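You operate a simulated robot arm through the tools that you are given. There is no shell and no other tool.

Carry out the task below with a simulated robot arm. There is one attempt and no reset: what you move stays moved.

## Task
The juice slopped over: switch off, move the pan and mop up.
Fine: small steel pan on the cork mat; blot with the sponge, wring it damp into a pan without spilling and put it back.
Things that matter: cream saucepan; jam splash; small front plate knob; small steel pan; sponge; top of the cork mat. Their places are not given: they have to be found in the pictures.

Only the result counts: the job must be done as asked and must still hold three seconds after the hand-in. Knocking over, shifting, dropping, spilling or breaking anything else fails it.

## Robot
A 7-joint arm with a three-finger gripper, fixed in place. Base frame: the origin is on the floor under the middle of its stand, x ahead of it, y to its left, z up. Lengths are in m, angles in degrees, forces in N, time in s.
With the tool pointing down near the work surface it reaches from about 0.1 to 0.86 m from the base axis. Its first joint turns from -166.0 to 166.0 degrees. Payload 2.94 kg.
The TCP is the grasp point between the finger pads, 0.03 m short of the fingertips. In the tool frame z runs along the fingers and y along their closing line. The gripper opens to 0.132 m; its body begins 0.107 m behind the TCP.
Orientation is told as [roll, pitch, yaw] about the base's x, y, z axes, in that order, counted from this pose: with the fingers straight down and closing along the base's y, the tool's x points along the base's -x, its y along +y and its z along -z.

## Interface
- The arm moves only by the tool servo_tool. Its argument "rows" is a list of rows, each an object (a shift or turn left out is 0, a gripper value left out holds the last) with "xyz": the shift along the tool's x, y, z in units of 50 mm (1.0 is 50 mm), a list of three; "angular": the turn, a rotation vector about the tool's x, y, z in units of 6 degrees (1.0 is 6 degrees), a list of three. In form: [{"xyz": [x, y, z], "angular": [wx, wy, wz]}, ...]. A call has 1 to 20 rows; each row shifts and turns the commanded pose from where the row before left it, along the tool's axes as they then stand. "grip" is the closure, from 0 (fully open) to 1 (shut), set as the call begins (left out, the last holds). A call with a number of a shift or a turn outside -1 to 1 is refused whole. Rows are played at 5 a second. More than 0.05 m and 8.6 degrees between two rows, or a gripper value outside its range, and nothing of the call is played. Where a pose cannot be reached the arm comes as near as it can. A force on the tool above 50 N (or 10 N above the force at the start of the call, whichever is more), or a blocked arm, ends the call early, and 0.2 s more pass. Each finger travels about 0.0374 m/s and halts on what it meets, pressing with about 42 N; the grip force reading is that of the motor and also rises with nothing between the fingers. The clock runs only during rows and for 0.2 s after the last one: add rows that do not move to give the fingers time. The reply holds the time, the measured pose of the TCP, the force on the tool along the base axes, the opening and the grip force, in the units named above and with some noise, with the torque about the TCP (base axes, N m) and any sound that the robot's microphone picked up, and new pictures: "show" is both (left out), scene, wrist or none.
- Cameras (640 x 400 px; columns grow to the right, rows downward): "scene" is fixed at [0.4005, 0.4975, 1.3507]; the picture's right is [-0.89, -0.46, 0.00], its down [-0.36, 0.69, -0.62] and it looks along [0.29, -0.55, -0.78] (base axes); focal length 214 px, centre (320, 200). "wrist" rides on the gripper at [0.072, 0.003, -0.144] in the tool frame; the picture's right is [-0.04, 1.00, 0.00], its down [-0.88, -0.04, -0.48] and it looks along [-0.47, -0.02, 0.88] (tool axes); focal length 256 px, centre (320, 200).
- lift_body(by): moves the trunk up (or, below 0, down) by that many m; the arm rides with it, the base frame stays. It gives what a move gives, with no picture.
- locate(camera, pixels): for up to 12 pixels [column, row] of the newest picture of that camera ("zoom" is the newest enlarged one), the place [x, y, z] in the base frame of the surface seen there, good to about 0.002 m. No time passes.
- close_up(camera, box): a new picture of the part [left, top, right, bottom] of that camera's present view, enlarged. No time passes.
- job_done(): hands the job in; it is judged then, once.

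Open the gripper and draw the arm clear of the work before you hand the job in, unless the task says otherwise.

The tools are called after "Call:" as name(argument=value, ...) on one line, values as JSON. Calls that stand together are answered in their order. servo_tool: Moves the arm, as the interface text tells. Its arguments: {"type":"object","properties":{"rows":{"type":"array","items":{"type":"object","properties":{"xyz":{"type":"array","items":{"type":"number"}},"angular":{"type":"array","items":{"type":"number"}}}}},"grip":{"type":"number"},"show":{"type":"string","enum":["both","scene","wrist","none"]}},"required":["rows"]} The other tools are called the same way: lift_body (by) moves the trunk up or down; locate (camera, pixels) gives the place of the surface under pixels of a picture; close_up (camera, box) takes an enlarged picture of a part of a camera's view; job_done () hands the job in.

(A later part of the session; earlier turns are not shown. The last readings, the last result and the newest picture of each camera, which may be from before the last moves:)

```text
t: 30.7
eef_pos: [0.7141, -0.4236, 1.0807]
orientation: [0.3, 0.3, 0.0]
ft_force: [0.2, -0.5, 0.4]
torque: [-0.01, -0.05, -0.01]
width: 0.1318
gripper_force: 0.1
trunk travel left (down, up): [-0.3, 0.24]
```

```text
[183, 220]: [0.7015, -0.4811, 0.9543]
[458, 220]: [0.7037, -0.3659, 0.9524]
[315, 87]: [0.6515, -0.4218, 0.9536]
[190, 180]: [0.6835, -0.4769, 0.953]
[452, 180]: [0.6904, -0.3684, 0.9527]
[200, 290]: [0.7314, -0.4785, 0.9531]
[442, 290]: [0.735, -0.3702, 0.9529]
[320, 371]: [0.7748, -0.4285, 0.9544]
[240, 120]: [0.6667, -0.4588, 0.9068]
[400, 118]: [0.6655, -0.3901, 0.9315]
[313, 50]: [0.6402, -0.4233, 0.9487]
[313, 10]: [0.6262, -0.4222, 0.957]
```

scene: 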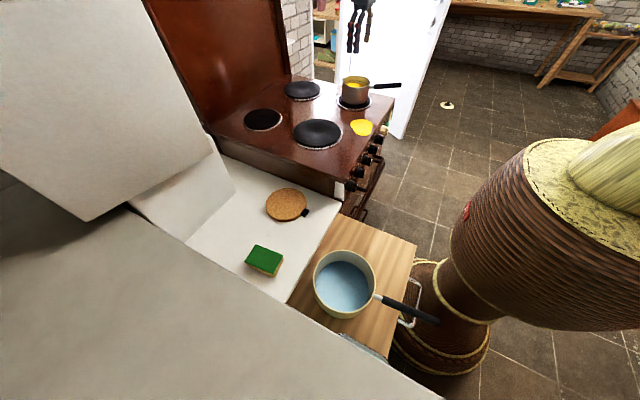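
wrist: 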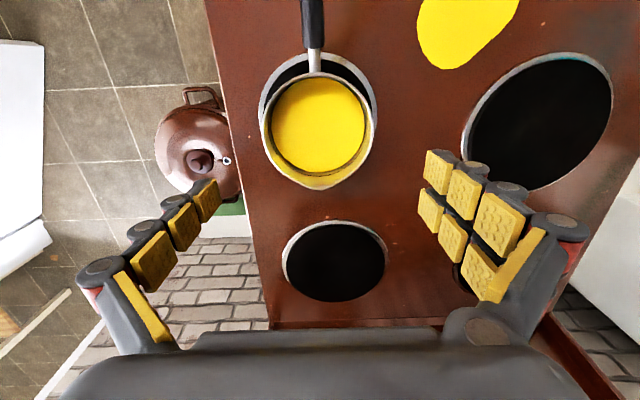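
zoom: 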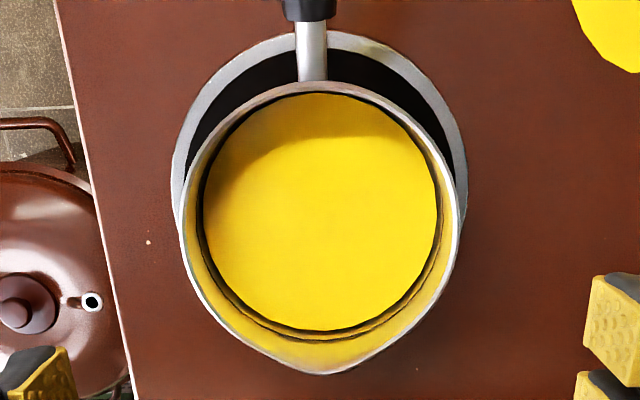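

The pan centre is (0.710,-0.4235) with a diameter of about 0.116. I descend straight down with the fingers fully open around it to z≈0.905.

Call:
servo_tool(rows=[{"xyz": [0.08, 0, 0.7]}, {"xyz": [0, 0, 0.7]}, {"xyz": [0, 0, 0.7]}, {"xyz": [0, 0, 0.7]}, {"xyz": [0, 0, 0.7]}, {}], grip=0, show="both")

```text
t: 31.8
eef_pos: [0.7143, -0.4299, 0.9529]
orientation: [-0.6, -0.9, 0.1]
ft_force: [-4.4, -0.8, 12.1]
torque: [-0.47, 0.12, 0.02]
width: 0.1332
gripper_force: 12.6
trunk travel left (down, up): [-0.3, 0.24]
stopped in row 5: the force on the tool passed its limit at 69 N (the readings are from after the stop); the commanded pose is now the measured one
```

scene: 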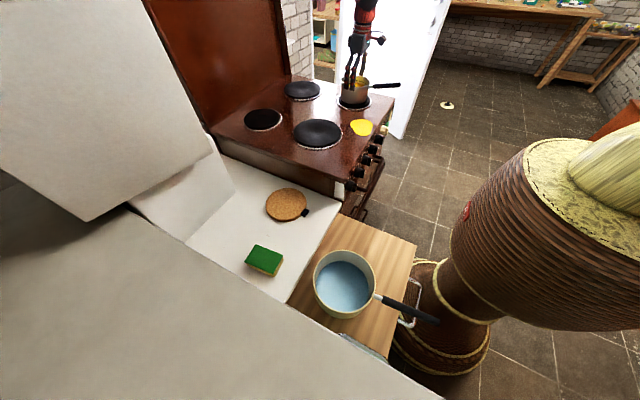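
wrist: 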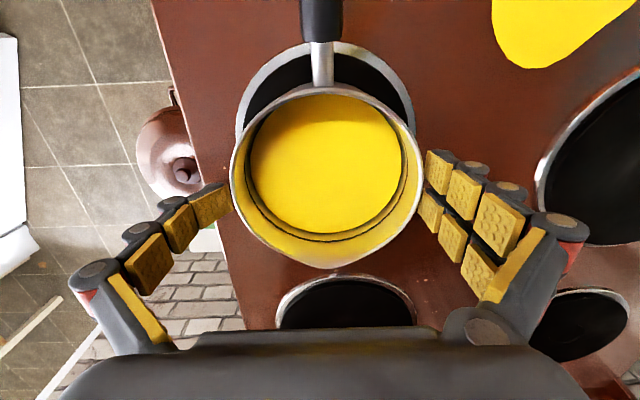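

The descent stopped on contact with the rim (69 N); the single finger's tip at (225,200) touches the rim. I lift straight up at once and check whether the pan shifted.

Call:
servo_tool(rows=[{"xyz": [0, 0, -0.3]}, {"xyz": [0, 0, -0.7]}, {"xyz": [0, 0, -0.7]}, {}], show="both")

Call:
close_up(camera="wrist", box=[70, 60, 600, 300])

```text
t: 32.8
eef_pos: [0.7112, -0.4271, 1.0339]
orientation: [-0.4, -0.6, 0.1]
ft_force: [-0.4, -0.2, -0.4]
torque: [0.02, 0.0, -0.01]
width: 0.1319
gripper_force: 0.1
trunk travel left (down, up): [-0.3, 0.24]
```

scene: 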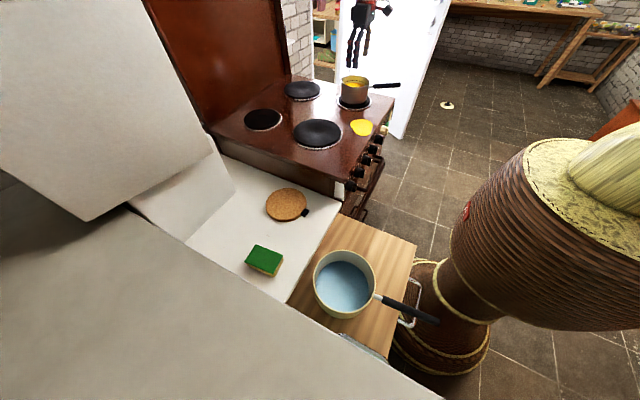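
wrist: 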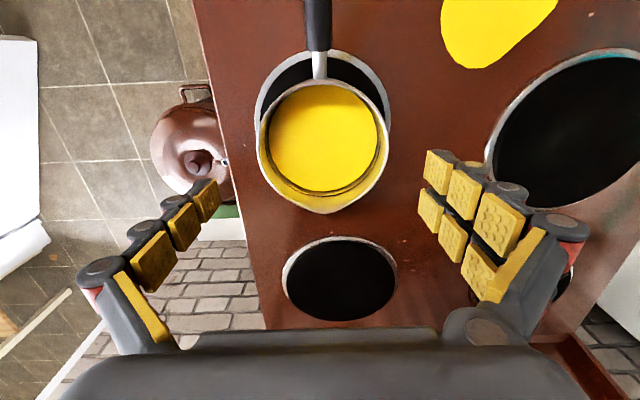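

```text
1.21 times, centred on (335, 180) of wrist
```

zoom: 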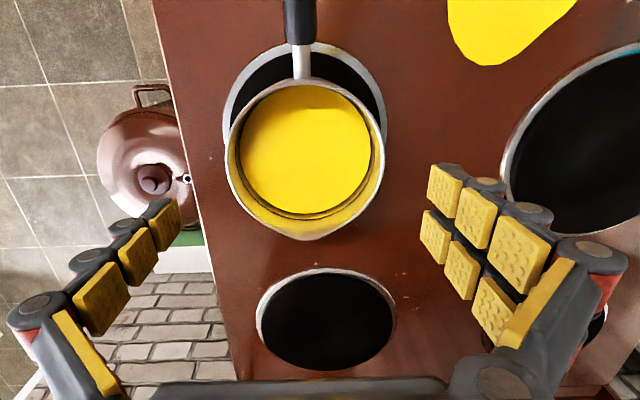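

The pan appears still in place. I measure rim and fingertips in one and the same wrist picture to find the real margins.

Call:
locate(camera="wrist", pixels=[[258, 148], [389, 148], [261, 130], [386, 128], [265, 175], [384, 172], [218, 183], [217, 197], [427, 153], [425, 172], [418, 193], [420, 210]])

Call:
close_up(camera="wrist", box=[180, 120, 260, 220])

Call:
close_up(camera="wrist", box=[380, 120, 470, 230])

Call:
close_up(camera="scene", box=[320, 0, 410, 110])

```text
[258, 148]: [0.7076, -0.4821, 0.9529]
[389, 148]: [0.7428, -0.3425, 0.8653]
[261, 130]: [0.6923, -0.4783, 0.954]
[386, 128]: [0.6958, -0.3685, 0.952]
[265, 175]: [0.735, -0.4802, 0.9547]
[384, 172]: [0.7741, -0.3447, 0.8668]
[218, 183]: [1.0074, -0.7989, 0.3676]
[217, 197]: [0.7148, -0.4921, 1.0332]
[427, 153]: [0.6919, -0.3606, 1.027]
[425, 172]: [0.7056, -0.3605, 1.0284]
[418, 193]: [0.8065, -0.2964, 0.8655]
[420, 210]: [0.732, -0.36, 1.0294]
```

```text
4.00 times, centred on (220, 170) of wrist
```

zoom: 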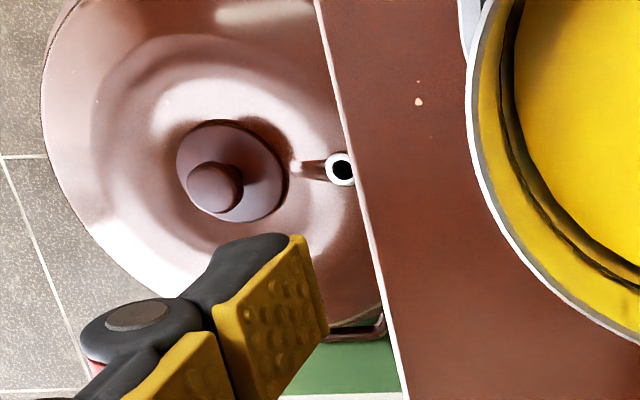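

```text
3.64 times, centred on (425, 175) of wrist
```

zoom: 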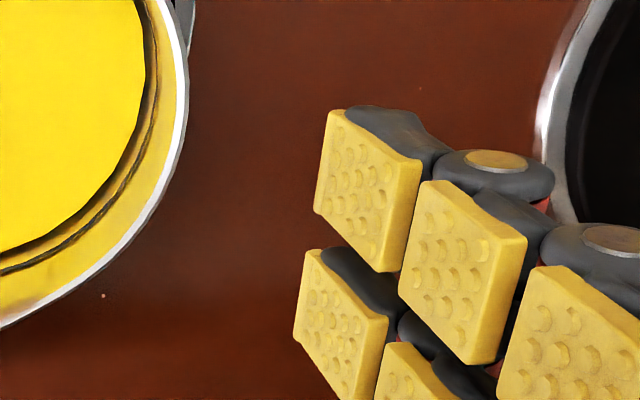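

```text
3.64 times, centred on (365, 55) of scene
```

zoom: 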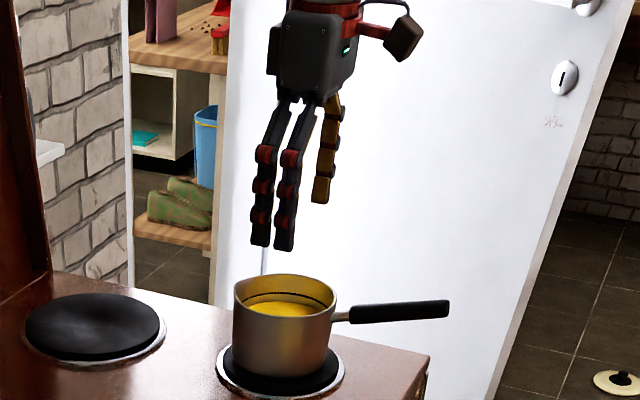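

Both sides should have about 7 mm margin when centred, so the arm must have drifted while descending. I recentre and descend in small steps, checking the pose each time.

Call:
servo_tool(rows=[{"xyz": [0.02, 0.056, 0.25], "angular": [-0.07, 0.1, 0]}, {"xyz": [0, 0, 0.25]}, {"xyz": [0, 0, 0.25]}, {"xyz": [0, 0, 0.2]}, {}, {}], show="wrist")

```text
t: 34.2
eef_pos: [0.7129, -0.4262, 0.9853]
orientation: [0.0, -0.1, 0.0]
ft_force: [-0.4, 0.5, -0.3]
torque: [-0.02, -0.01, -0.02]
width: 0.1322
gripper_force: 0.1
trunk travel left (down, up): [-0.3, 0.24]
```

wrist: 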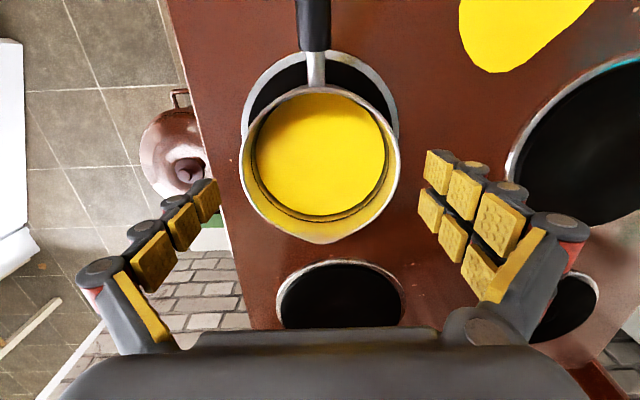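

The rim spans columns 241–400 and the fingers 219–420, so the pan is centred to within a millimetre. I go down 20 mm more and check again.

Call:
servo_tool(rows=[{"xyz": [0, 0, 0.2]}, {"xyz": [0, 0, 0.2]}, {}, {}], show="wrist")

```text
t: 35.2
eef_pos: [0.7119, -0.4249, 0.9662]
orientation: [0.1, -0.1, 0.2]
ft_force: [-0.3, 0.9, -0.5]
torque: [-0.03, 0.01, -0.04]
width: 0.1321
gripper_force: 0.0
trunk travel left (down, up): [-0.3, 0.24]
```

wrist: 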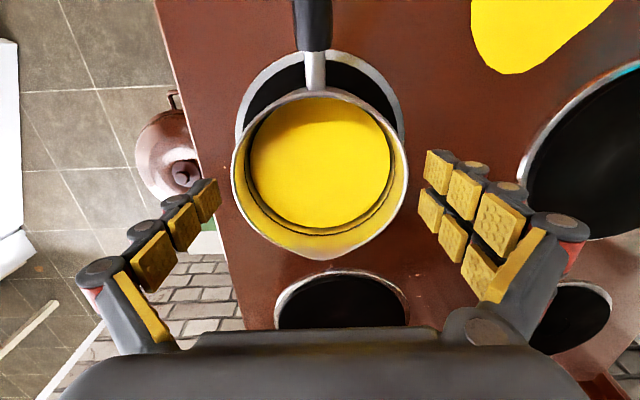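

Still free on both sides (rim 231–409, tips 219 and 419). I go down another 12 mm slowly.

Call:
servo_tool(rows=[{"xyz": [0, 0, 0.12]}, {"xyz": [0, 0, 0.12]}, {}, {}], show="wrist")

Call:
close_up(camera="wrist", box=[180, 110, 460, 270])

```text
t: 36.2
eef_pos: [0.7108, -0.4257, 0.9553]
orientation: [-0.1, -0.2, 0.2]
ft_force: [0.3, 0.0, 0.6]
torque: [-0.02, 0.0, -0.01]
width: 0.1318
gripper_force: 0.0
trunk travel left (down, up): [-0.3, 0.24]
```

wrist: 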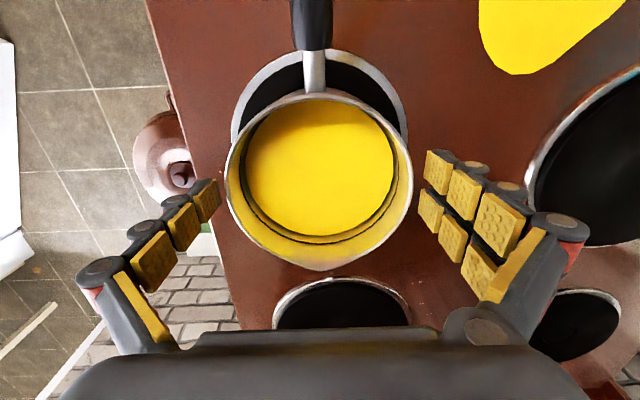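

```text
2.29 times, centred on (320, 190) of wrist
```

zoom: 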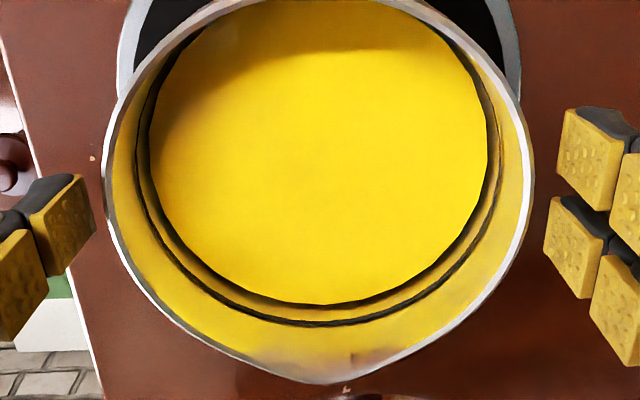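

Gaps of about 6 px on both sides remain at rim height. I continue slowly another 10 mm.

Call:
servo_tool(rows=[{"xyz": [0, 0, 0.1]}, {"xyz": [0, 0, 0.1]}, {}], show="wrist")

```text
t: 37.0
eef_pos: [0.7111, -0.4251, 0.9442]
orientation: [0.0, -0.1, 0.0]
ft_force: [-0.2, 0.2, -0.1]
torque: [0.01, -0.01, 0.0]
width: 0.1319
gripper_force: 0.0
trunk travel left (down, up): [-0.3, 0.24]
```

wrist: 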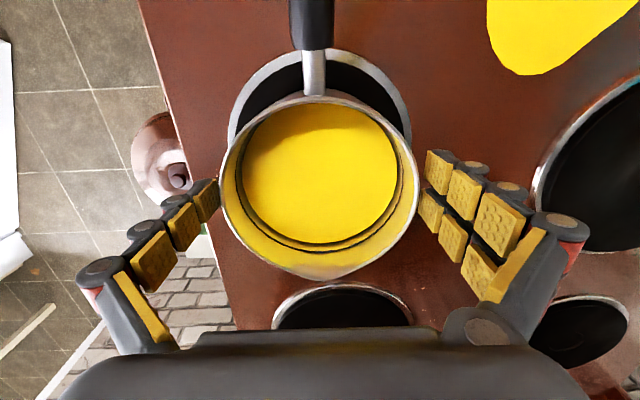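

The fingertips have passed the rim without force. I keep going down slowly to z≈0.908.

Call:
servo_tool(rows=[{"xyz": [0, 0, 0.12]}, {"xyz": [0, 0, 0.12]}, {"xyz": [0, 0, 0.12]}, {"xyz": [0, 0, 0.12]}, {"xyz": [0, 0, 0.12]}, {"xyz": [0, 0, 0.12]}, {}], show="both")

```text
t: 38.6
eef_pos: [0.7115, -0.4246, 0.9085]
orientation: [0.0, -0.1, 0.1]
ft_force: [-1.2, 0.8, -0.2]
torque: [0.0, -0.01, 0.02]
width: 0.1321
gripper_force: 0.0
trunk travel left (down, up): [-0.3, 0.24]
```

scene: 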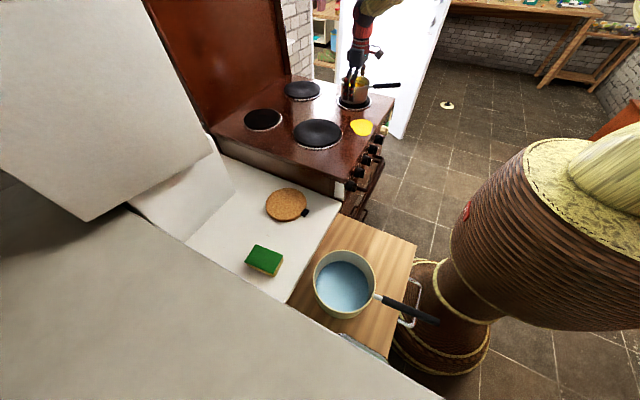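
wrist: 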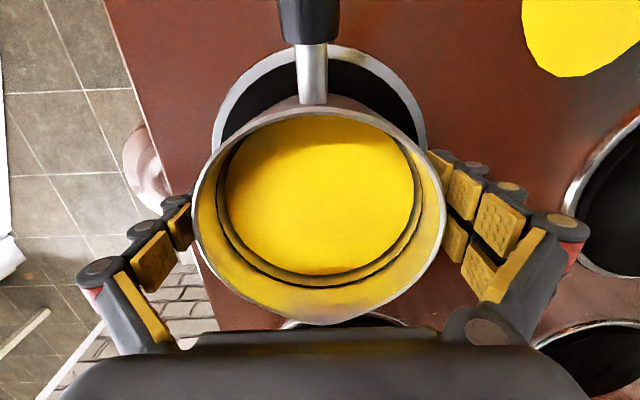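

The tool is in place around the pan at z 0.9085. I close the fingers onto the pan body.

Call:
servo_tool(rows=[{}, {}, {}, {}, {}], grip=0.5, show="wrist")

```text
t: 39.8
eef_pos: [0.7127, -0.4256, 0.9104]
orientation: [0.1, -0.2, 0.1]
ft_force: [3.8, -2.2, 5.6]
torque: [-0.32, -0.01, 0.15]
width: 0.124
gripper_force: 41.8
trunk travel left (down, up): [-0.3, 0.24]
```

wrist: 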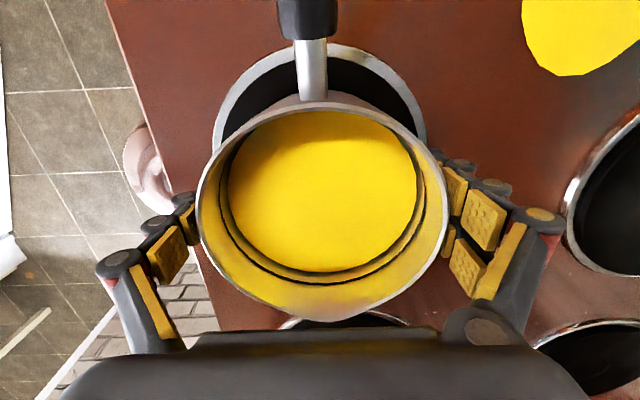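

The grip force is 41.8 N at 0.124 m width. I lift gently by 20 mm and look.

Call:
servo_tool(rows=[{"xyz": [0, 0, -0.05]}, {"xyz": [0, 0, -0.1]}, {"xyz": [0, 0, -0.1]}, {"xyz": [0, 0, -0.1]}, {"xyz": [0, 0, -0.05]}, {}], grip=0.6, show="both")

Call:
close_up(camera="scene", box=[320, 20, 410, 120])

```text
t: 41.2
eef_pos: [0.7124, -0.4258, 0.9284]
orientation: [0.1, 0.0, 0.1]
ft_force: [0.7, 0.5, 0.7]
torque: [0.37, -0.19, 0.02]
width: 0.1247
gripper_force: 42.1
trunk travel left (down, up): [-0.3, 0.24]
```

scene: 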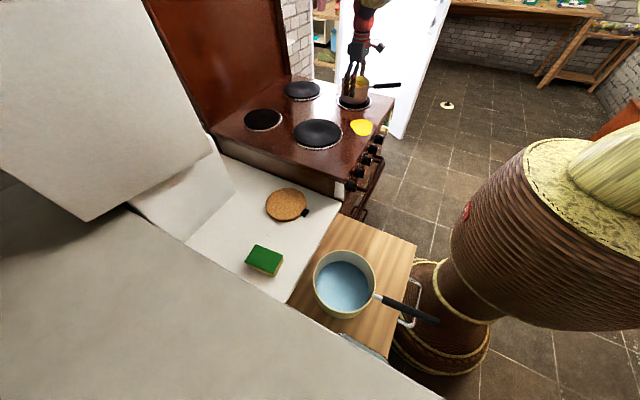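
wrist: 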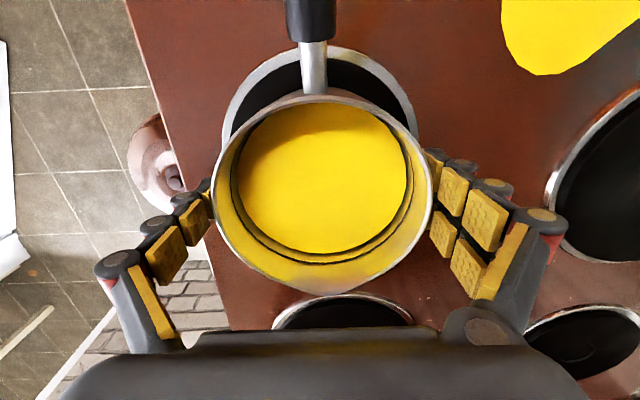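

```text
4.00 times, centred on (365, 70) of scene
```

zoom: 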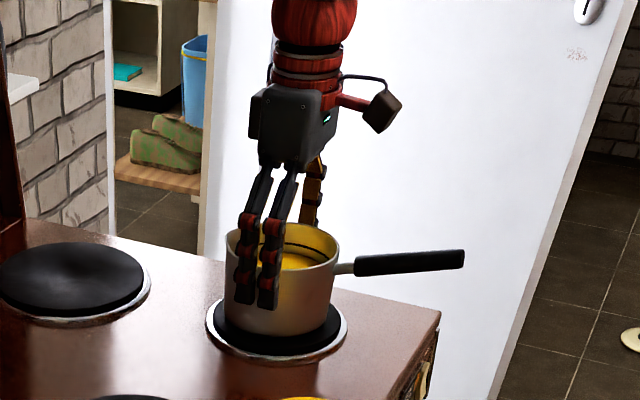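

The fingers slid up the wall; the width of 0.125 shows that only the upper phalanges touched the rim. I open, raise so the pads at the TCP meet the wall just below the rim, and close again.

Call:
servo_tool(rows=[{}, {}, {}, {"xyz": [0, 0, -0.1]}, {"xyz": [0, 0, -0.1]}, {"xyz": [0, 0, -0.08]}, {}], grip=0, show="none")

Call:
servo_tool(rows=[{}, {}, {}, {}, {}], grip=0.6, show="wrist")

Call:
close_up(camera="scene", box=[320, 20, 410, 120])

```text
t: 42.8
eef_pos: [0.7119, -0.4249, 0.9426]
orientation: [0.0, -0.1, 0.1]
ft_force: [-0.6, 0.3, 0.0]
torque: [0.01, 0.01, 0.0]
width: 0.1319
gripper_force: 0.1
trunk travel left (down, up): [-0.3, 0.24]
```

```text
t: 44.0
eef_pos: [0.7122, -0.4241, 0.9433]
orientation: [0.0, -0.1, 0.1]
ft_force: [0.6, -0.8, 3.3]
torque: [0.03, 0.25, -0.07]
width: 0.1257
gripper_force: 41.3
trunk travel left (down, up): [-0.3, 0.24]
```

wrist: 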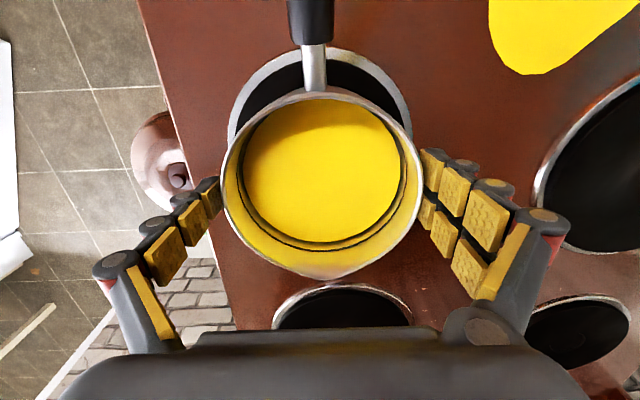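

```text
4.00 times, centred on (365, 70) of scene
```

zoom: 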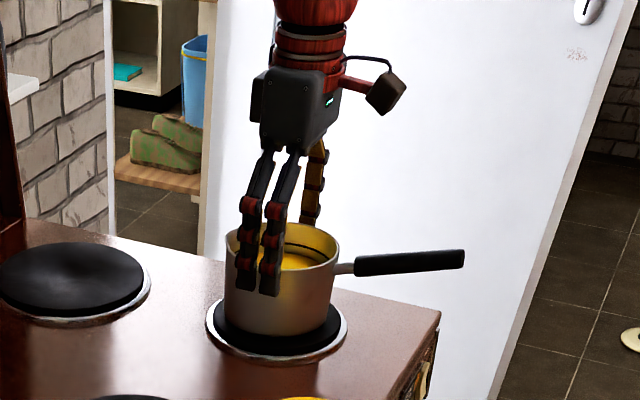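

The pads now touch near the rim. I lift 15 mm gently to test.

Call:
servo_tool(rows=[{"xyz": [0, 0, -0.05]}, {"xyz": [0, 0, -0.08]}, {"xyz": [0, 0, -0.08]}, {"xyz": [0, 0, -0.06]}, {"xyz": [0, 0, -0.03]}, {}], grip=0.7, show="both")

Call:
close_up(camera="scene", box=[320, 20, 410, 120])

```text
t: 45.4
eef_pos: [0.7119, -0.4246, 0.9561]
orientation: [0.0, 0.1, 0.1]
ft_force: [0.1, 0.0, -8.0]
torque: [0.0, -0.1, -0.03]
width: 0.1253
gripper_force: 41.6
trunk travel left (down, up): [-0.3, 0.24]
```

scene: 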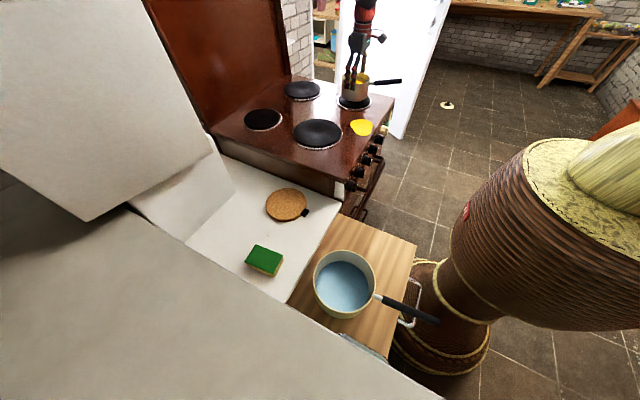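
wrist: 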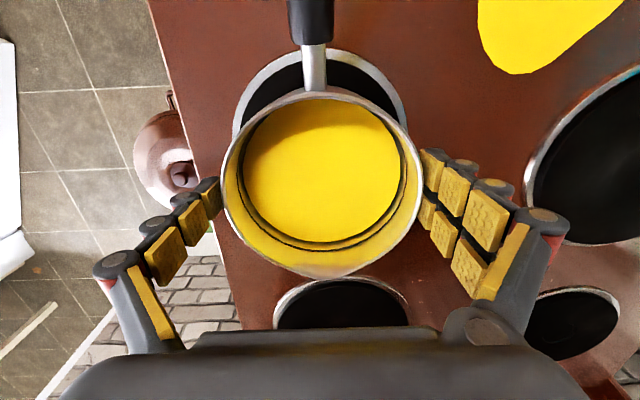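

```text
4.00 times, centred on (365, 70) of scene
```

zoom: 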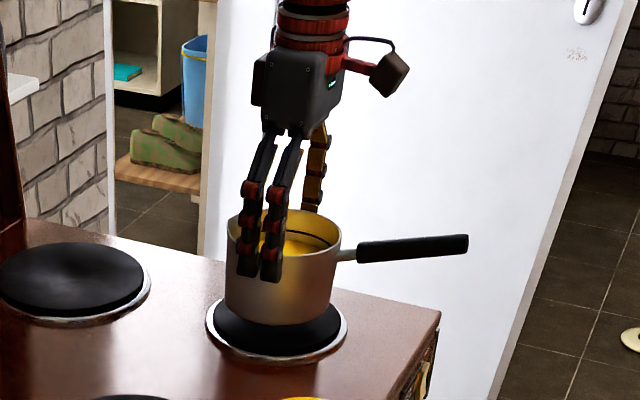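

The pan is off the plate: the tool carries 8 N and the pan keeps its place between the fingers. I measure the cork mat while holding it.

Call:
close_up(camera="scene", box=[246, 174, 326, 234])

```text
6.67 times, centred on (286, 204) of scene
```

zoom: 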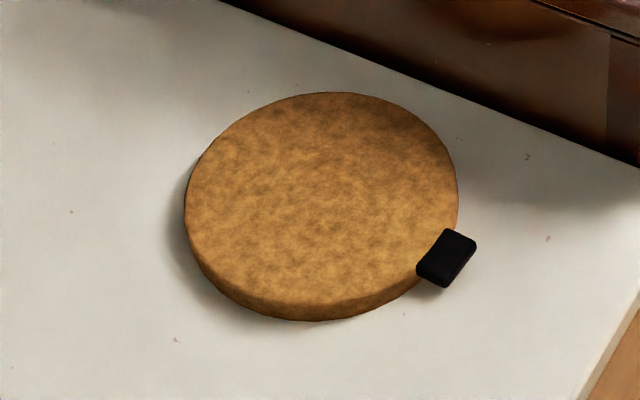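

Call:
locate(camera="zoom", pixels=[[190, 210], [453, 200], [340, 96], [300, 300], [320, 195], [240, 125], [430, 135], [220, 270], [410, 280], [447, 255], [150, 300], [550, 200]])

```text
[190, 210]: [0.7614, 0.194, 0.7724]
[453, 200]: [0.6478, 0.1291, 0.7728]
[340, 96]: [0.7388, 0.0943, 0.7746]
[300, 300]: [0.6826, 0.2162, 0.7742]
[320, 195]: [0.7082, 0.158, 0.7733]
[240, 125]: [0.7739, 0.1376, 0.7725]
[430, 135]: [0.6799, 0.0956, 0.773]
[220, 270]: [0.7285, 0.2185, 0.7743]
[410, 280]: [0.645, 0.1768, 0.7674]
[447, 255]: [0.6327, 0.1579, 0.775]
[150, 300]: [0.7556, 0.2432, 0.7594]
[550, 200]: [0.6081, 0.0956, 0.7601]
```

The mat centre is about (0.707,0.158), radius 0.066, top z 0.7735. I check the stove's left side so the gripper clears it beside the mat.

Call:
locate(camera="scene", pixels=[[250, 142], [290, 158], [330, 174], [345, 180], [270, 165], [310, 180], [240, 160], [225, 152], [200, 175], [300, 185]])

Call:
servo_tool(rows=[{"xyz": [0, 0, -0.1]}, {"xyz": [0, 0, -0.2]}, {"xyz": [0, 0, -0.3]}, {"xyz": [0, 0, -0.3]}, {"xyz": [0, 0, -0.2]}, {"xyz": [0, 0, -0.1]}, {}], show="wrist")

```text
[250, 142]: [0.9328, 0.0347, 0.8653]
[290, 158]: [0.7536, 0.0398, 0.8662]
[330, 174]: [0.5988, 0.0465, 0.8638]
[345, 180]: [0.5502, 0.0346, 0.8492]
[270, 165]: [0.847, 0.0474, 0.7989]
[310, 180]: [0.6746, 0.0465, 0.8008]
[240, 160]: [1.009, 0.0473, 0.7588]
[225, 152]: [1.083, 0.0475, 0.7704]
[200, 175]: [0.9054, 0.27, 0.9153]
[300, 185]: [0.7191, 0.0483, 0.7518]
```

```text
t: 47.0
eef_pos: [0.7129, -0.4248, 1.0161]
orientation: [0.1, 0.0, 0.2]
ft_force: [0.3, -0.2, -8.7]
torque: [-0.05, -0.06, 0.02]
width: 0.1255
gripper_force: 42.1
trunk travel left (down, up): [-0.3, 0.24]
```

wrist: 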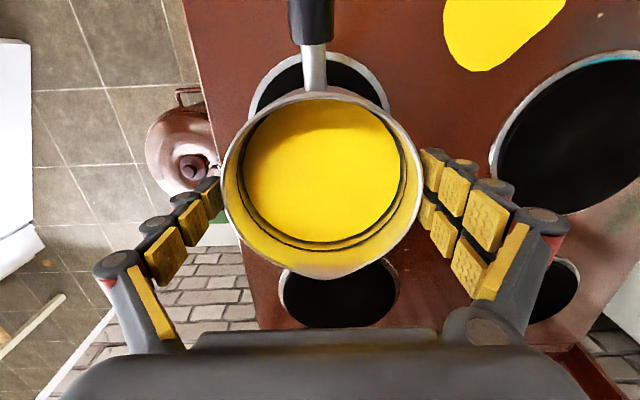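

The stove's left side is at y≈0.047, leaving room beside the mat. I carry the pan slowly along +y, staying level at z≈1.016.

Call:
servo_tool(rows=[{"xyz": [0, 0.15, 0]}, {"xyz": [0, 0.3, 0]}, {"xyz": [0, 0.45, 0]}, {"xyz": [0, 0.55, 0]}, {"xyz": [0, 0.55, 0]}, {"xyz": [0, 0.55, 0]}, {"xyz": [0, 0.55, 0]}, {"xyz": [0, 0.55, 0]}, {"xyz": [0, 0.55, 0]}, {"xyz": [0, 0.55, 0]}, {"xyz": [0, 0.55, 0]}, {"xyz": [0, 0.45, 0]}, {"xyz": [0, 0.3, 0]}, {"xyz": [0, 0.15, 0]}, {}], show="both")

```text
t: 50.2
eef_pos: [0.7117, -0.1149, 1.017]
orientation: [0.1, 0.1, 0.1]
ft_force: [0.3, 0.2, -7.4]
torque: [0.03, -0.08, 0.02]
width: 0.1256
gripper_force: 41.9
trunk travel left (down, up): [-0.3, 0.24]
```

scene: 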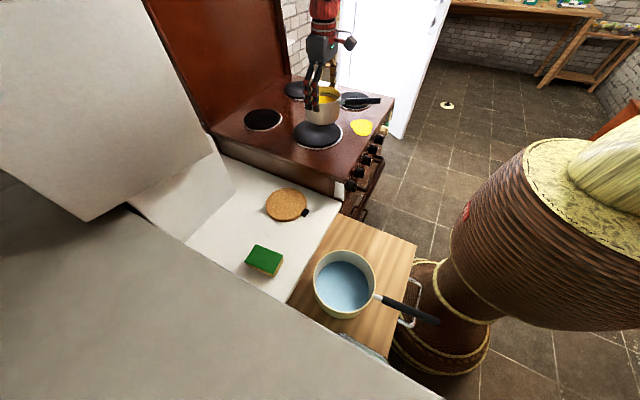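
wrist: 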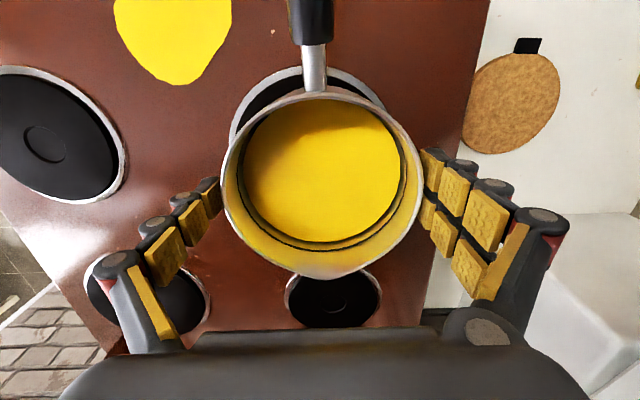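

Halfway; the pan keeps still in the grip. I locate its rim relative to the tool to know the offset for placing.

Call:
locate(camera="wrist", pixels=[[224, 185], [423, 182], [318, 93], [232, 150], [412, 148], [530, 97], [520, 60], [562, 80], [500, 150], [464, 100]])

Call:
servo_tool(rows=[{"xyz": [0, 0.15, 0]}, {"xyz": [0, 0.3, 0]}, {"xyz": [0, 0.45, 0]}, {"xyz": [0, 0.55, 0]}, {"xyz": [0, 0.55, 0]}, {"xyz": [0, 0.55, 0]}, {"xyz": [0, 0.55, 0]}, {"xyz": [0, 0.55, 0]}, {"xyz": [0, 0.55, 0]}, {"xyz": [0, 0.45, 0]}, {"xyz": [0, 0.36, 0]}, {"xyz": [0, 0.2, 0]}, {"xyz": [0, 0.1, 0]}, {}], show="both")

```text
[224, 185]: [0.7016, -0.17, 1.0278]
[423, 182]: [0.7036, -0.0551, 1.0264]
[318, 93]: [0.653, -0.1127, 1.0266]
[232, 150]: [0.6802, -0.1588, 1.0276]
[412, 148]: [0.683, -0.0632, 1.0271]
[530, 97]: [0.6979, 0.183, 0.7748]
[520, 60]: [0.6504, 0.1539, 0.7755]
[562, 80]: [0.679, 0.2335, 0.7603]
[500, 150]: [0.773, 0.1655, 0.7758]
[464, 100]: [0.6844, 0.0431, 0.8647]
```

```text
t: 53.2
eef_pos: [0.7114, 0.1509, 1.0182]
orientation: [0.0, 0.0, 0.1]
ft_force: [-0.1, -0.4, -8.6]
torque: [-0.02, -0.08, -0.02]
width: 0.1251
gripper_force: 41.9
trunk travel left (down, up): [-0.3, 0.24]
```

scene: 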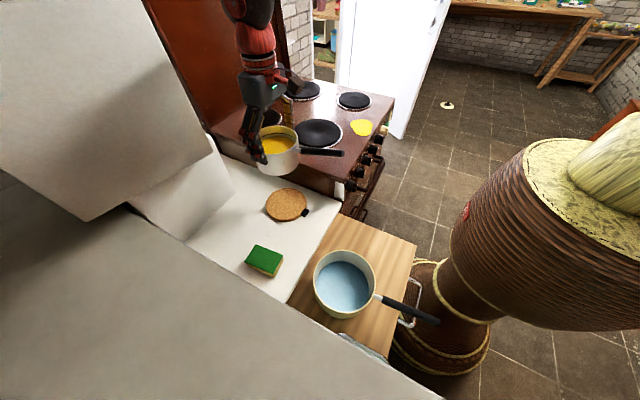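
wrist: 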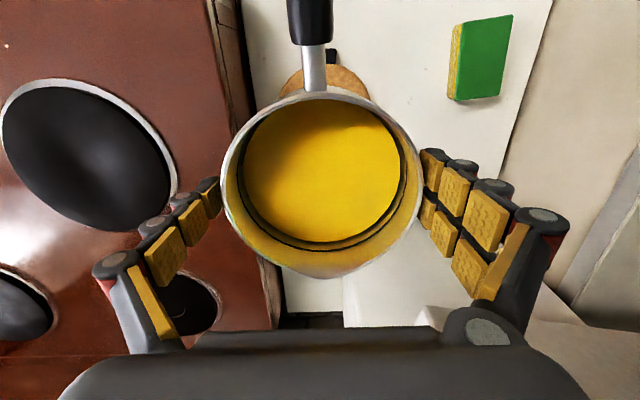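

The pan hangs over the mat. Its centre is about 2 mm in +y from the TCP, so I shift slightly and descend to about 20 mm above the mat.

Call:
servo_tool(rows=[{"xyz": [0.034, 0.05, 0.1]}, {"xyz": [0.034, 0.05, 0.25]}, {"xyz": [0, 0, 0.35]}, {"xyz": [0, 0, 0.4]}, {"xyz": [0, 0, 0.4]}, {"xyz": [0, 0, 0.4]}, {"xyz": [0, 0, 0.4]}, {"xyz": [0, 0, 0.4]}, {"xyz": [0, 0, 0.3]}, {"xyz": [0, 0, 0.15]}, {}], show="both")

Call:
close_up(camera="scene", box=[226, 120, 366, 230])

```text
t: 55.6
eef_pos: [0.7089, 0.156, 0.8608]
orientation: [0.0, 0.0, 0.1]
ft_force: [0.4, -0.8, -7.8]
torque: [-0.02, -0.09, -0.02]
width: 0.1254
gripper_force: 41.7
trunk travel left (down, up): [-0.3, 0.24]
```

scene: 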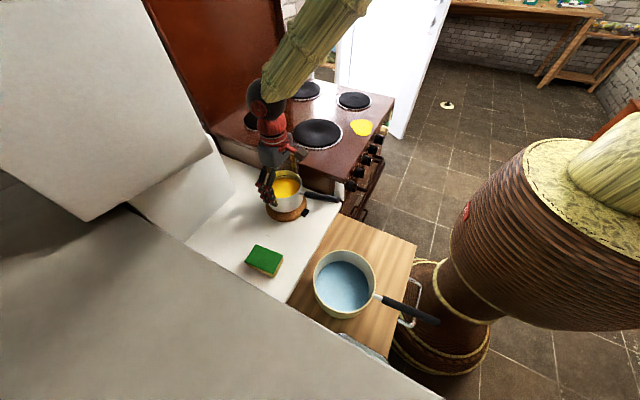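
wrist: 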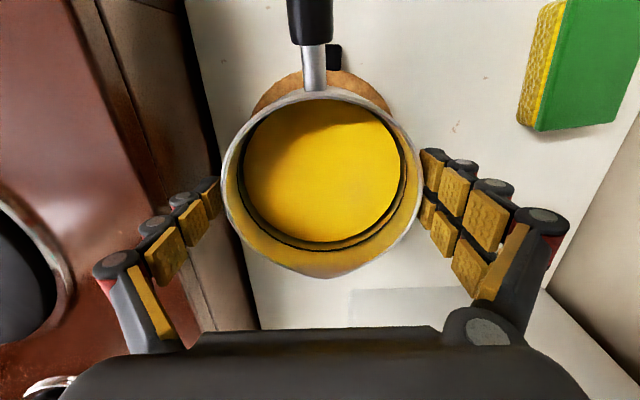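

```text
3.64 times, centred on (296, 175) of scene
```

zoom: 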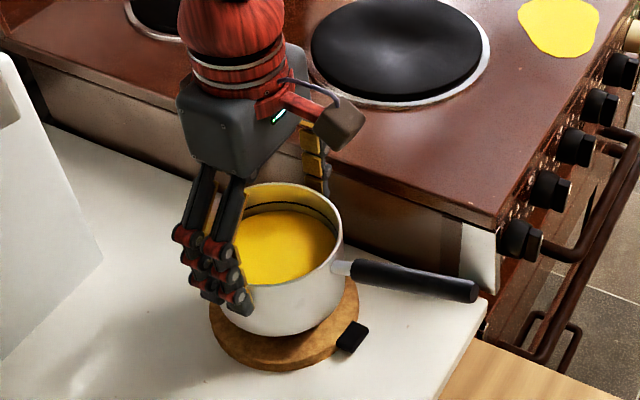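

The pan hovers about 20 mm above the mat and looks centred. I lower it slowly onto the cork.

Call:
servo_tool(rows=[{"xyz": [0, 0, 0.1]}, {"xyz": [0, 0, 0.1]}, {"xyz": [0, 0, 0.1]}, {"xyz": [0, 0, 0.06]}, {"xyz": [0, 0, 0.04]}, {}], show="wrist")

```text
t: 57.0
eef_pos: [0.707, 0.1563, 0.8404]
orientation: [0.1, -0.1, 0.1]
ft_force: [-1.3, -0.1, -4.5]
torque: [-0.07, 0.12, -0.04]
width: 0.1253
gripper_force: 42.2
trunk travel left (down, up): [-0.3, 0.24]
```

wrist: 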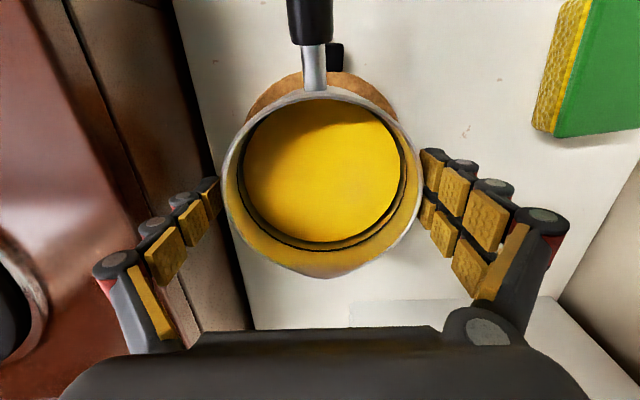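

The load fell to 4.5 N, so the pan starts to rest on the mat. I lower 1.5 mm more and then release.

Call:
servo_tool(rows=[{"xyz": [0, 0, 0.015]}, {"xyz": [0, 0, 0.015]}, {}], show="none")

Call:
servo_tool(rows=[{}, {}, {}, {}], grip=0, show="wrist")

```text
t: 57.8
eef_pos: [0.7088, 0.1568, 0.8394]
orientation: [0.0, -0.2, 0.1]
ft_force: [-1.6, -2.6, 9.4]
torque: [-0.4, 0.45, 0.0]
width: 0.1255
gripper_force: 41.6
trunk travel left (down, up): [-0.3, 0.24]
```

```text
t: 58.8
eef_pos: [0.707, 0.1555, 0.8386]
orientation: [0.1, -0.1, 0.1]
ft_force: [-0.4, -0.1, 0.0]
torque: [-0.03, 0.01, 0.0]
width: 0.1319
gripper_force: 0.0
trunk travel left (down, up): [-0.3, 0.24]
```

wrist: 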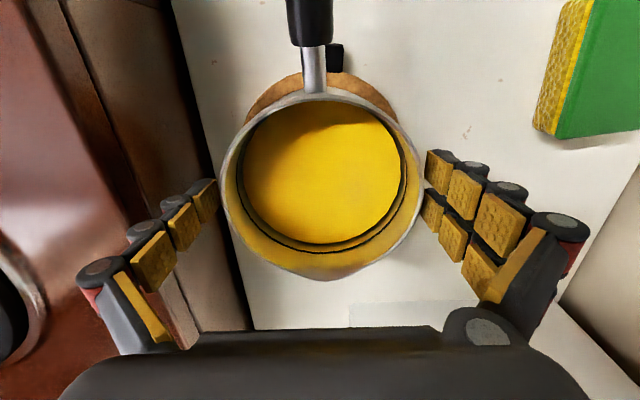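

The fingers are clear of the pan. I rise straight up slowly and look at the placement.

Call:
servo_tool(rows=[{"xyz": [0, 0, -0.1]}, {"xyz": [0, 0, -0.15]}, {"xyz": [0, 0, -0.2]}, {"xyz": [0, 0, -0.4]}, {"xyz": [0, 0, -0.6]}, {"xyz": [0, 0, -0.6]}, {"xyz": [0, 0, -0.6]}, {"xyz": [0, 0, -0.6]}, {}], show="both")

Call:
close_up(camera="scene", box=[226, 150, 366, 260])

```text
t: 60.8
eef_pos: [0.7071, 0.1562, 1.0007]
orientation: [-0.1, 0.0, 0.1]
ft_force: [0.0, 0.0, 0.3]
torque: [0.0, -0.02, 0.03]
width: 0.132
gripper_force: 0.1
trunk travel left (down, up): [-0.3, 0.24]
```

scene: 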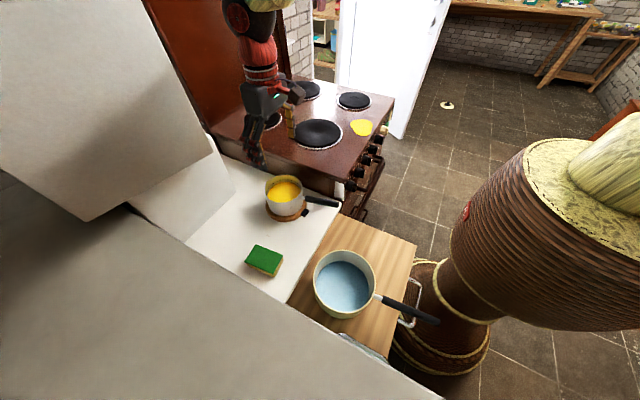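
wrist: 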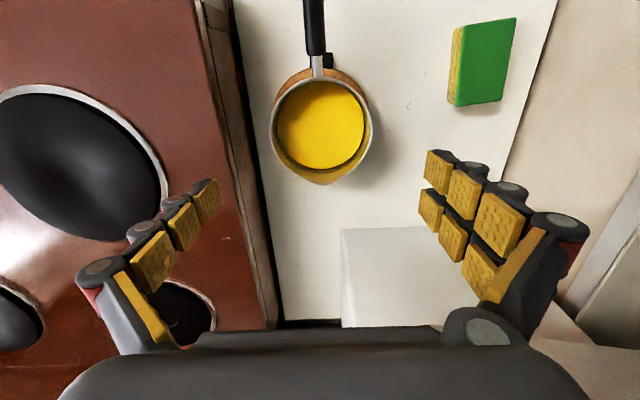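

```text
3.64 times, centred on (296, 205) of scene
```

zoom: 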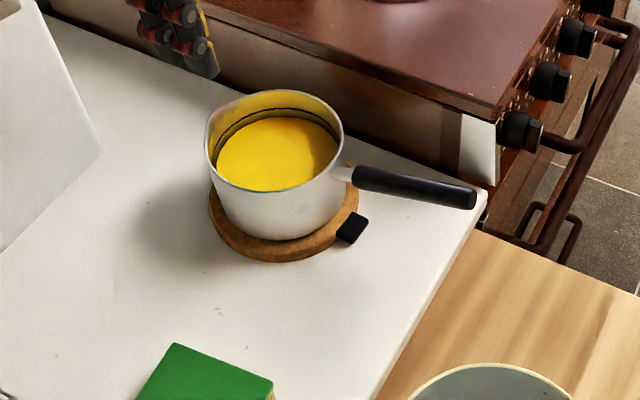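

The pan stands on the cork mat. Next the sponge, at wrist (483,62): I enlarge and locate its corners and the splash outline.

Call:
close_up(camera="wrist", box=[430, 5, 540, 115])

```text
3.64 times, centred on (485, 60) of wrist
```

zoom: 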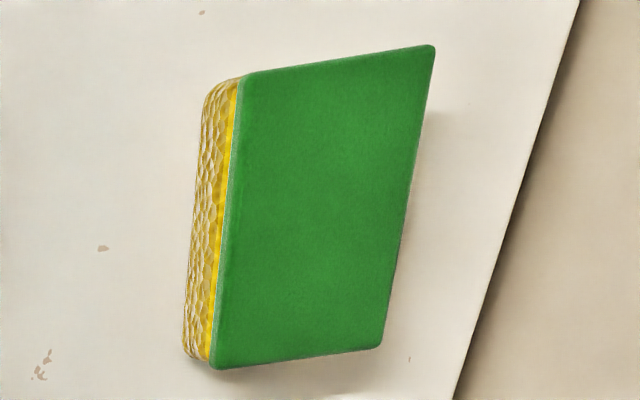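

Call:
locate(camera="zoom", pixels=[[243, 80], [430, 50], [382, 342], [215, 365], [310, 210], [192, 350], [205, 110], [560, 60], [480, 330], [238, 90], [600, 200], [100, 200]])

Call:
close_up(camera="scene", box=[234, 234, 294, 284])

```text
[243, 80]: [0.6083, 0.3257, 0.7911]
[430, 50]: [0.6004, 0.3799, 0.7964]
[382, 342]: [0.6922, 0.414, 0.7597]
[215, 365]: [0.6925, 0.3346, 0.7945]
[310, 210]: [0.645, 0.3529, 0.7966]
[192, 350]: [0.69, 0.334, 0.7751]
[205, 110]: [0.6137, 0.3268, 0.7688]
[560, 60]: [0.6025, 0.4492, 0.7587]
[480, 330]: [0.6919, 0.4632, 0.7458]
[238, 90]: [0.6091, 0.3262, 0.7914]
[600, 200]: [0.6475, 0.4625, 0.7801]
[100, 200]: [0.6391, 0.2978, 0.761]
```

```text
8.00 times, centred on (264, 259) of scene
```

zoom: 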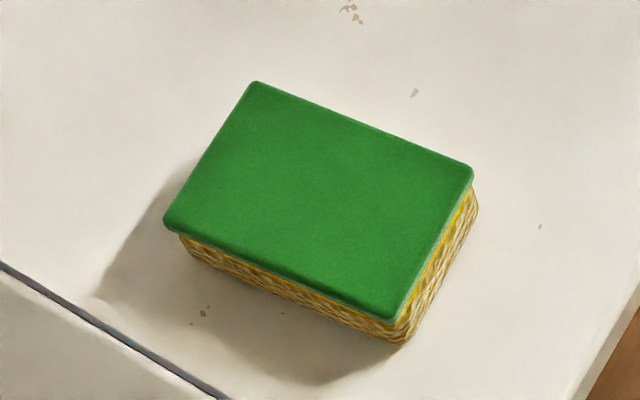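

I locate the sponge's top corners and centre on this enlarged scene view.

Call:
locate(camera="zoom", pixels=[[260, 88], [465, 173], [392, 313], [173, 224], [320, 200], [480, 200], [405, 335], [400, 340], [60, 330], [200, 390], [180, 240], [300, 300]])

```text
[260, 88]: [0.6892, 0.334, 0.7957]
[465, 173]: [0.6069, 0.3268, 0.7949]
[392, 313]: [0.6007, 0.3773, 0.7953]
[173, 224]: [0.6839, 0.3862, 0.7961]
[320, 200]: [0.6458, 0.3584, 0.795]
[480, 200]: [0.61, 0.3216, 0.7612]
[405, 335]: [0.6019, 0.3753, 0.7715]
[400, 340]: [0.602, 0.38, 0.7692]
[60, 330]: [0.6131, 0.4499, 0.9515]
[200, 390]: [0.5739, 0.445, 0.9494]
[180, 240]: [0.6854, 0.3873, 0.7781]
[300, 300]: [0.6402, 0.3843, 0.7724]
```

The sponge centre is (0.645,0.356), about 87 × 55 × 35 mm, turned about 5.5°; a wall stands at y≈0.45. I now measure the splash and the cream saucepan.

Call:
close_up(camera="scene", box=[336, 105, 392, 145])

Call:
locate(camera="zoom", pixels=[[165, 170], [200, 160], [280, 155], [395, 185], [410, 230], [350, 340], [230, 345], [180, 240], [300, 240], [120, 200], [450, 330], [300, 120]])

Call:
locate(camera="scene", pixels=[[314, 283], [376, 283], [345, 251], [345, 318], [344, 275], [320, 300], [378, 297], [400, 308], [437, 322], [330, 350], [300, 300], [390, 250]])

```text
10.00 times, centred on (364, 125) of scene
```

zoom: 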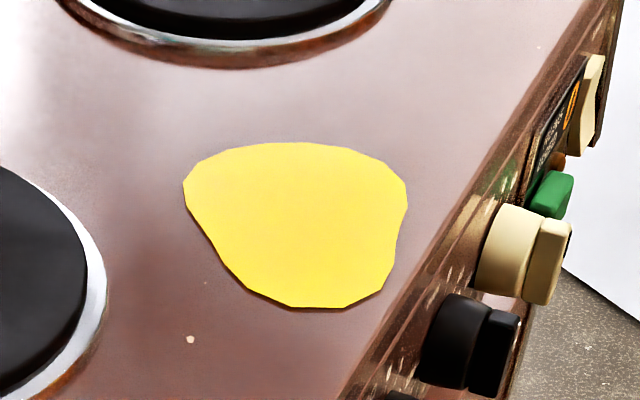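

```text
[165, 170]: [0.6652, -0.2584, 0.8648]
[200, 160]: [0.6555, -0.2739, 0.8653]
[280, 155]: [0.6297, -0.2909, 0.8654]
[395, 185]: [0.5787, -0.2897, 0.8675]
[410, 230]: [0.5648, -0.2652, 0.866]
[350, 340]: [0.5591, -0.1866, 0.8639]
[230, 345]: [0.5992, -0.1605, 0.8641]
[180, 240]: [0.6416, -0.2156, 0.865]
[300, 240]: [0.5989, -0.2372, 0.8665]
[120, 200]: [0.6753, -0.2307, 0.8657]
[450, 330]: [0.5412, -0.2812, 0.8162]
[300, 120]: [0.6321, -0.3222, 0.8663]
```

```text
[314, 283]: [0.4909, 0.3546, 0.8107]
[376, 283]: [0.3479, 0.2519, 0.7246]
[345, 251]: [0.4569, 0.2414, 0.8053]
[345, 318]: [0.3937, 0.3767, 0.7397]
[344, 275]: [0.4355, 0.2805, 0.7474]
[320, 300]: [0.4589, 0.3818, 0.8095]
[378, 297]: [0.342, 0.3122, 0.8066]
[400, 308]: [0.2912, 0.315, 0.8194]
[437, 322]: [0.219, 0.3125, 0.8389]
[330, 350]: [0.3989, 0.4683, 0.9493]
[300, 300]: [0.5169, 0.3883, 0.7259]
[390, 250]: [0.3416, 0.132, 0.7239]
```

The splash spans about x 0.556–0.655, y -0.307…-0.19. Before picking the sponge I measure the edge of the tall cabinet beside it (scene edge line around (200,262)–(330,345)).

Call:
locate(camera="scene", pixels=[[165, 238], [190, 252], [220, 268], [235, 285], [240, 282], [250, 290], [262, 300], [275, 305], [300, 322], [330, 335], [210, 275], [180, 260]])

Call:
close_up(camera="scene", box=[130, 190, 370, 350])

```text
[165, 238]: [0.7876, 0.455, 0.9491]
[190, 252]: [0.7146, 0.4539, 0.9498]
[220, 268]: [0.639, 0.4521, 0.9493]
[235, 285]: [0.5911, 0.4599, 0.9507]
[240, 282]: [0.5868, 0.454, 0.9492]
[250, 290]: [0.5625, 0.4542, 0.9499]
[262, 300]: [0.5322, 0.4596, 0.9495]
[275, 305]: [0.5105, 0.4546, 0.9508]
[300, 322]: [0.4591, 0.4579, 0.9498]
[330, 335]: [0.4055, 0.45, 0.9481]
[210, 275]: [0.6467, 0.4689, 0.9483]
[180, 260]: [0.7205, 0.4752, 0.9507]
```

```text
2.50 times, centred on (250, 270) of scene
```

zoom: 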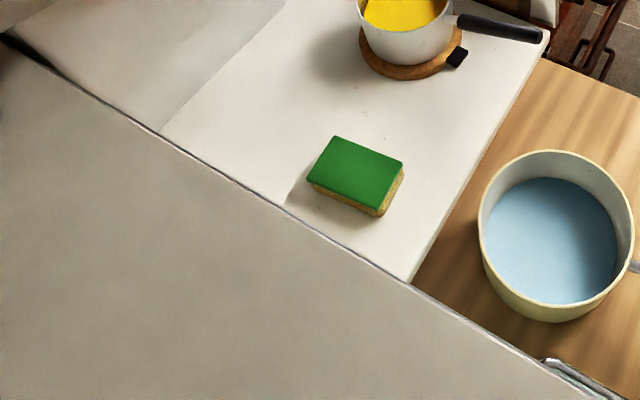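

The cabinet edge is at y≈0.45 with its top at z 0.95. I measure the gripper's own half-width from the wrist picture to see whether it fits beside the cabinet.

Call:
locate(camera="wrist", pixels=[[90, 390], [70, 385], [560, 390], [530, 345], [585, 230], [575, 215], [100, 270], [80, 275], [470, 330], [320, 370], [200, 350], [510, 310]])

```text
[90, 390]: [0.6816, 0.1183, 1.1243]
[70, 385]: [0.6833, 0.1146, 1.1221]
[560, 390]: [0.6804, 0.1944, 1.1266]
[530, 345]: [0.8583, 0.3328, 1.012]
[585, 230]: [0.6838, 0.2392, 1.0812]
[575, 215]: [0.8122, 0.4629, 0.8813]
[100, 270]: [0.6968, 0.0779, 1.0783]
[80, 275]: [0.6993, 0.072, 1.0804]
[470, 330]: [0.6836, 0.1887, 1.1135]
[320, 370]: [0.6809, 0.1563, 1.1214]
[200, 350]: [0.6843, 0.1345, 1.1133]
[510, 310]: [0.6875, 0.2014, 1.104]
```

The palm is only ±45 mm and the knuckles ±84 mm when fully open, so with the fingers at about 80 mm it clears the cabinet. I go above the sponge with yaw 5.5° and a part-closed gripper.

Call:
servo_tool(rows=[{"xyz": [0, 0, -0.6]}, {"xyz": [0, 0, -0.6]}, {"xyz": [0.207, 0.667, 0]}, {"xyz": [0.207, 0.667, 0]}, {"xyz": [0.207, 0.667, 0]}, {"xyz": [0.207, 0.667, 0]}, {"xyz": [0.207, 0.667, 0]}, {"xyz": [0.207, 0.667, 0]}, {"angular": [0, 0, -0.46]}, {"angular": [0, 0, -0.46]}, {}, {}], grip=0.39, show="both")

```text
t: 63.4
eef_pos: [0.6441, 0.3559, 1.0619]
orientation: [0.1, -0.2, 5.6]
ft_force: [0.0, -0.2, 0.1]
torque: [0.04, -0.02, 0.0]
width: 0.0804
gripper_force: 0.1
trunk travel left (down, up): [-0.3, 0.24]
```

scene: 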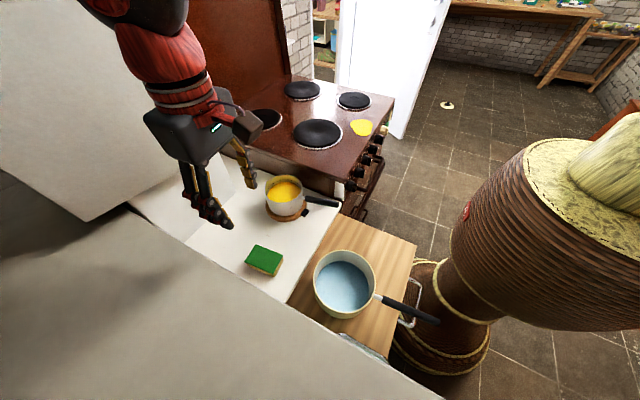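
wrist: 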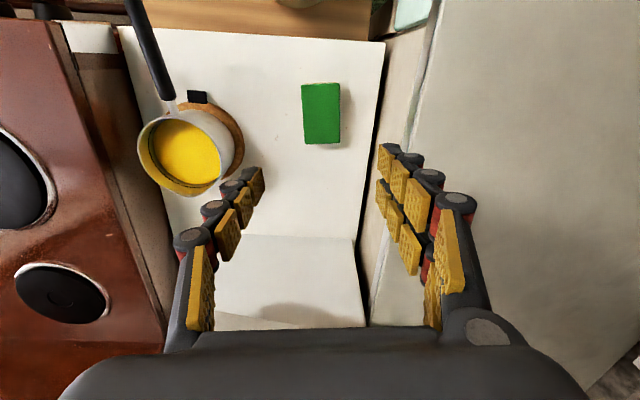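

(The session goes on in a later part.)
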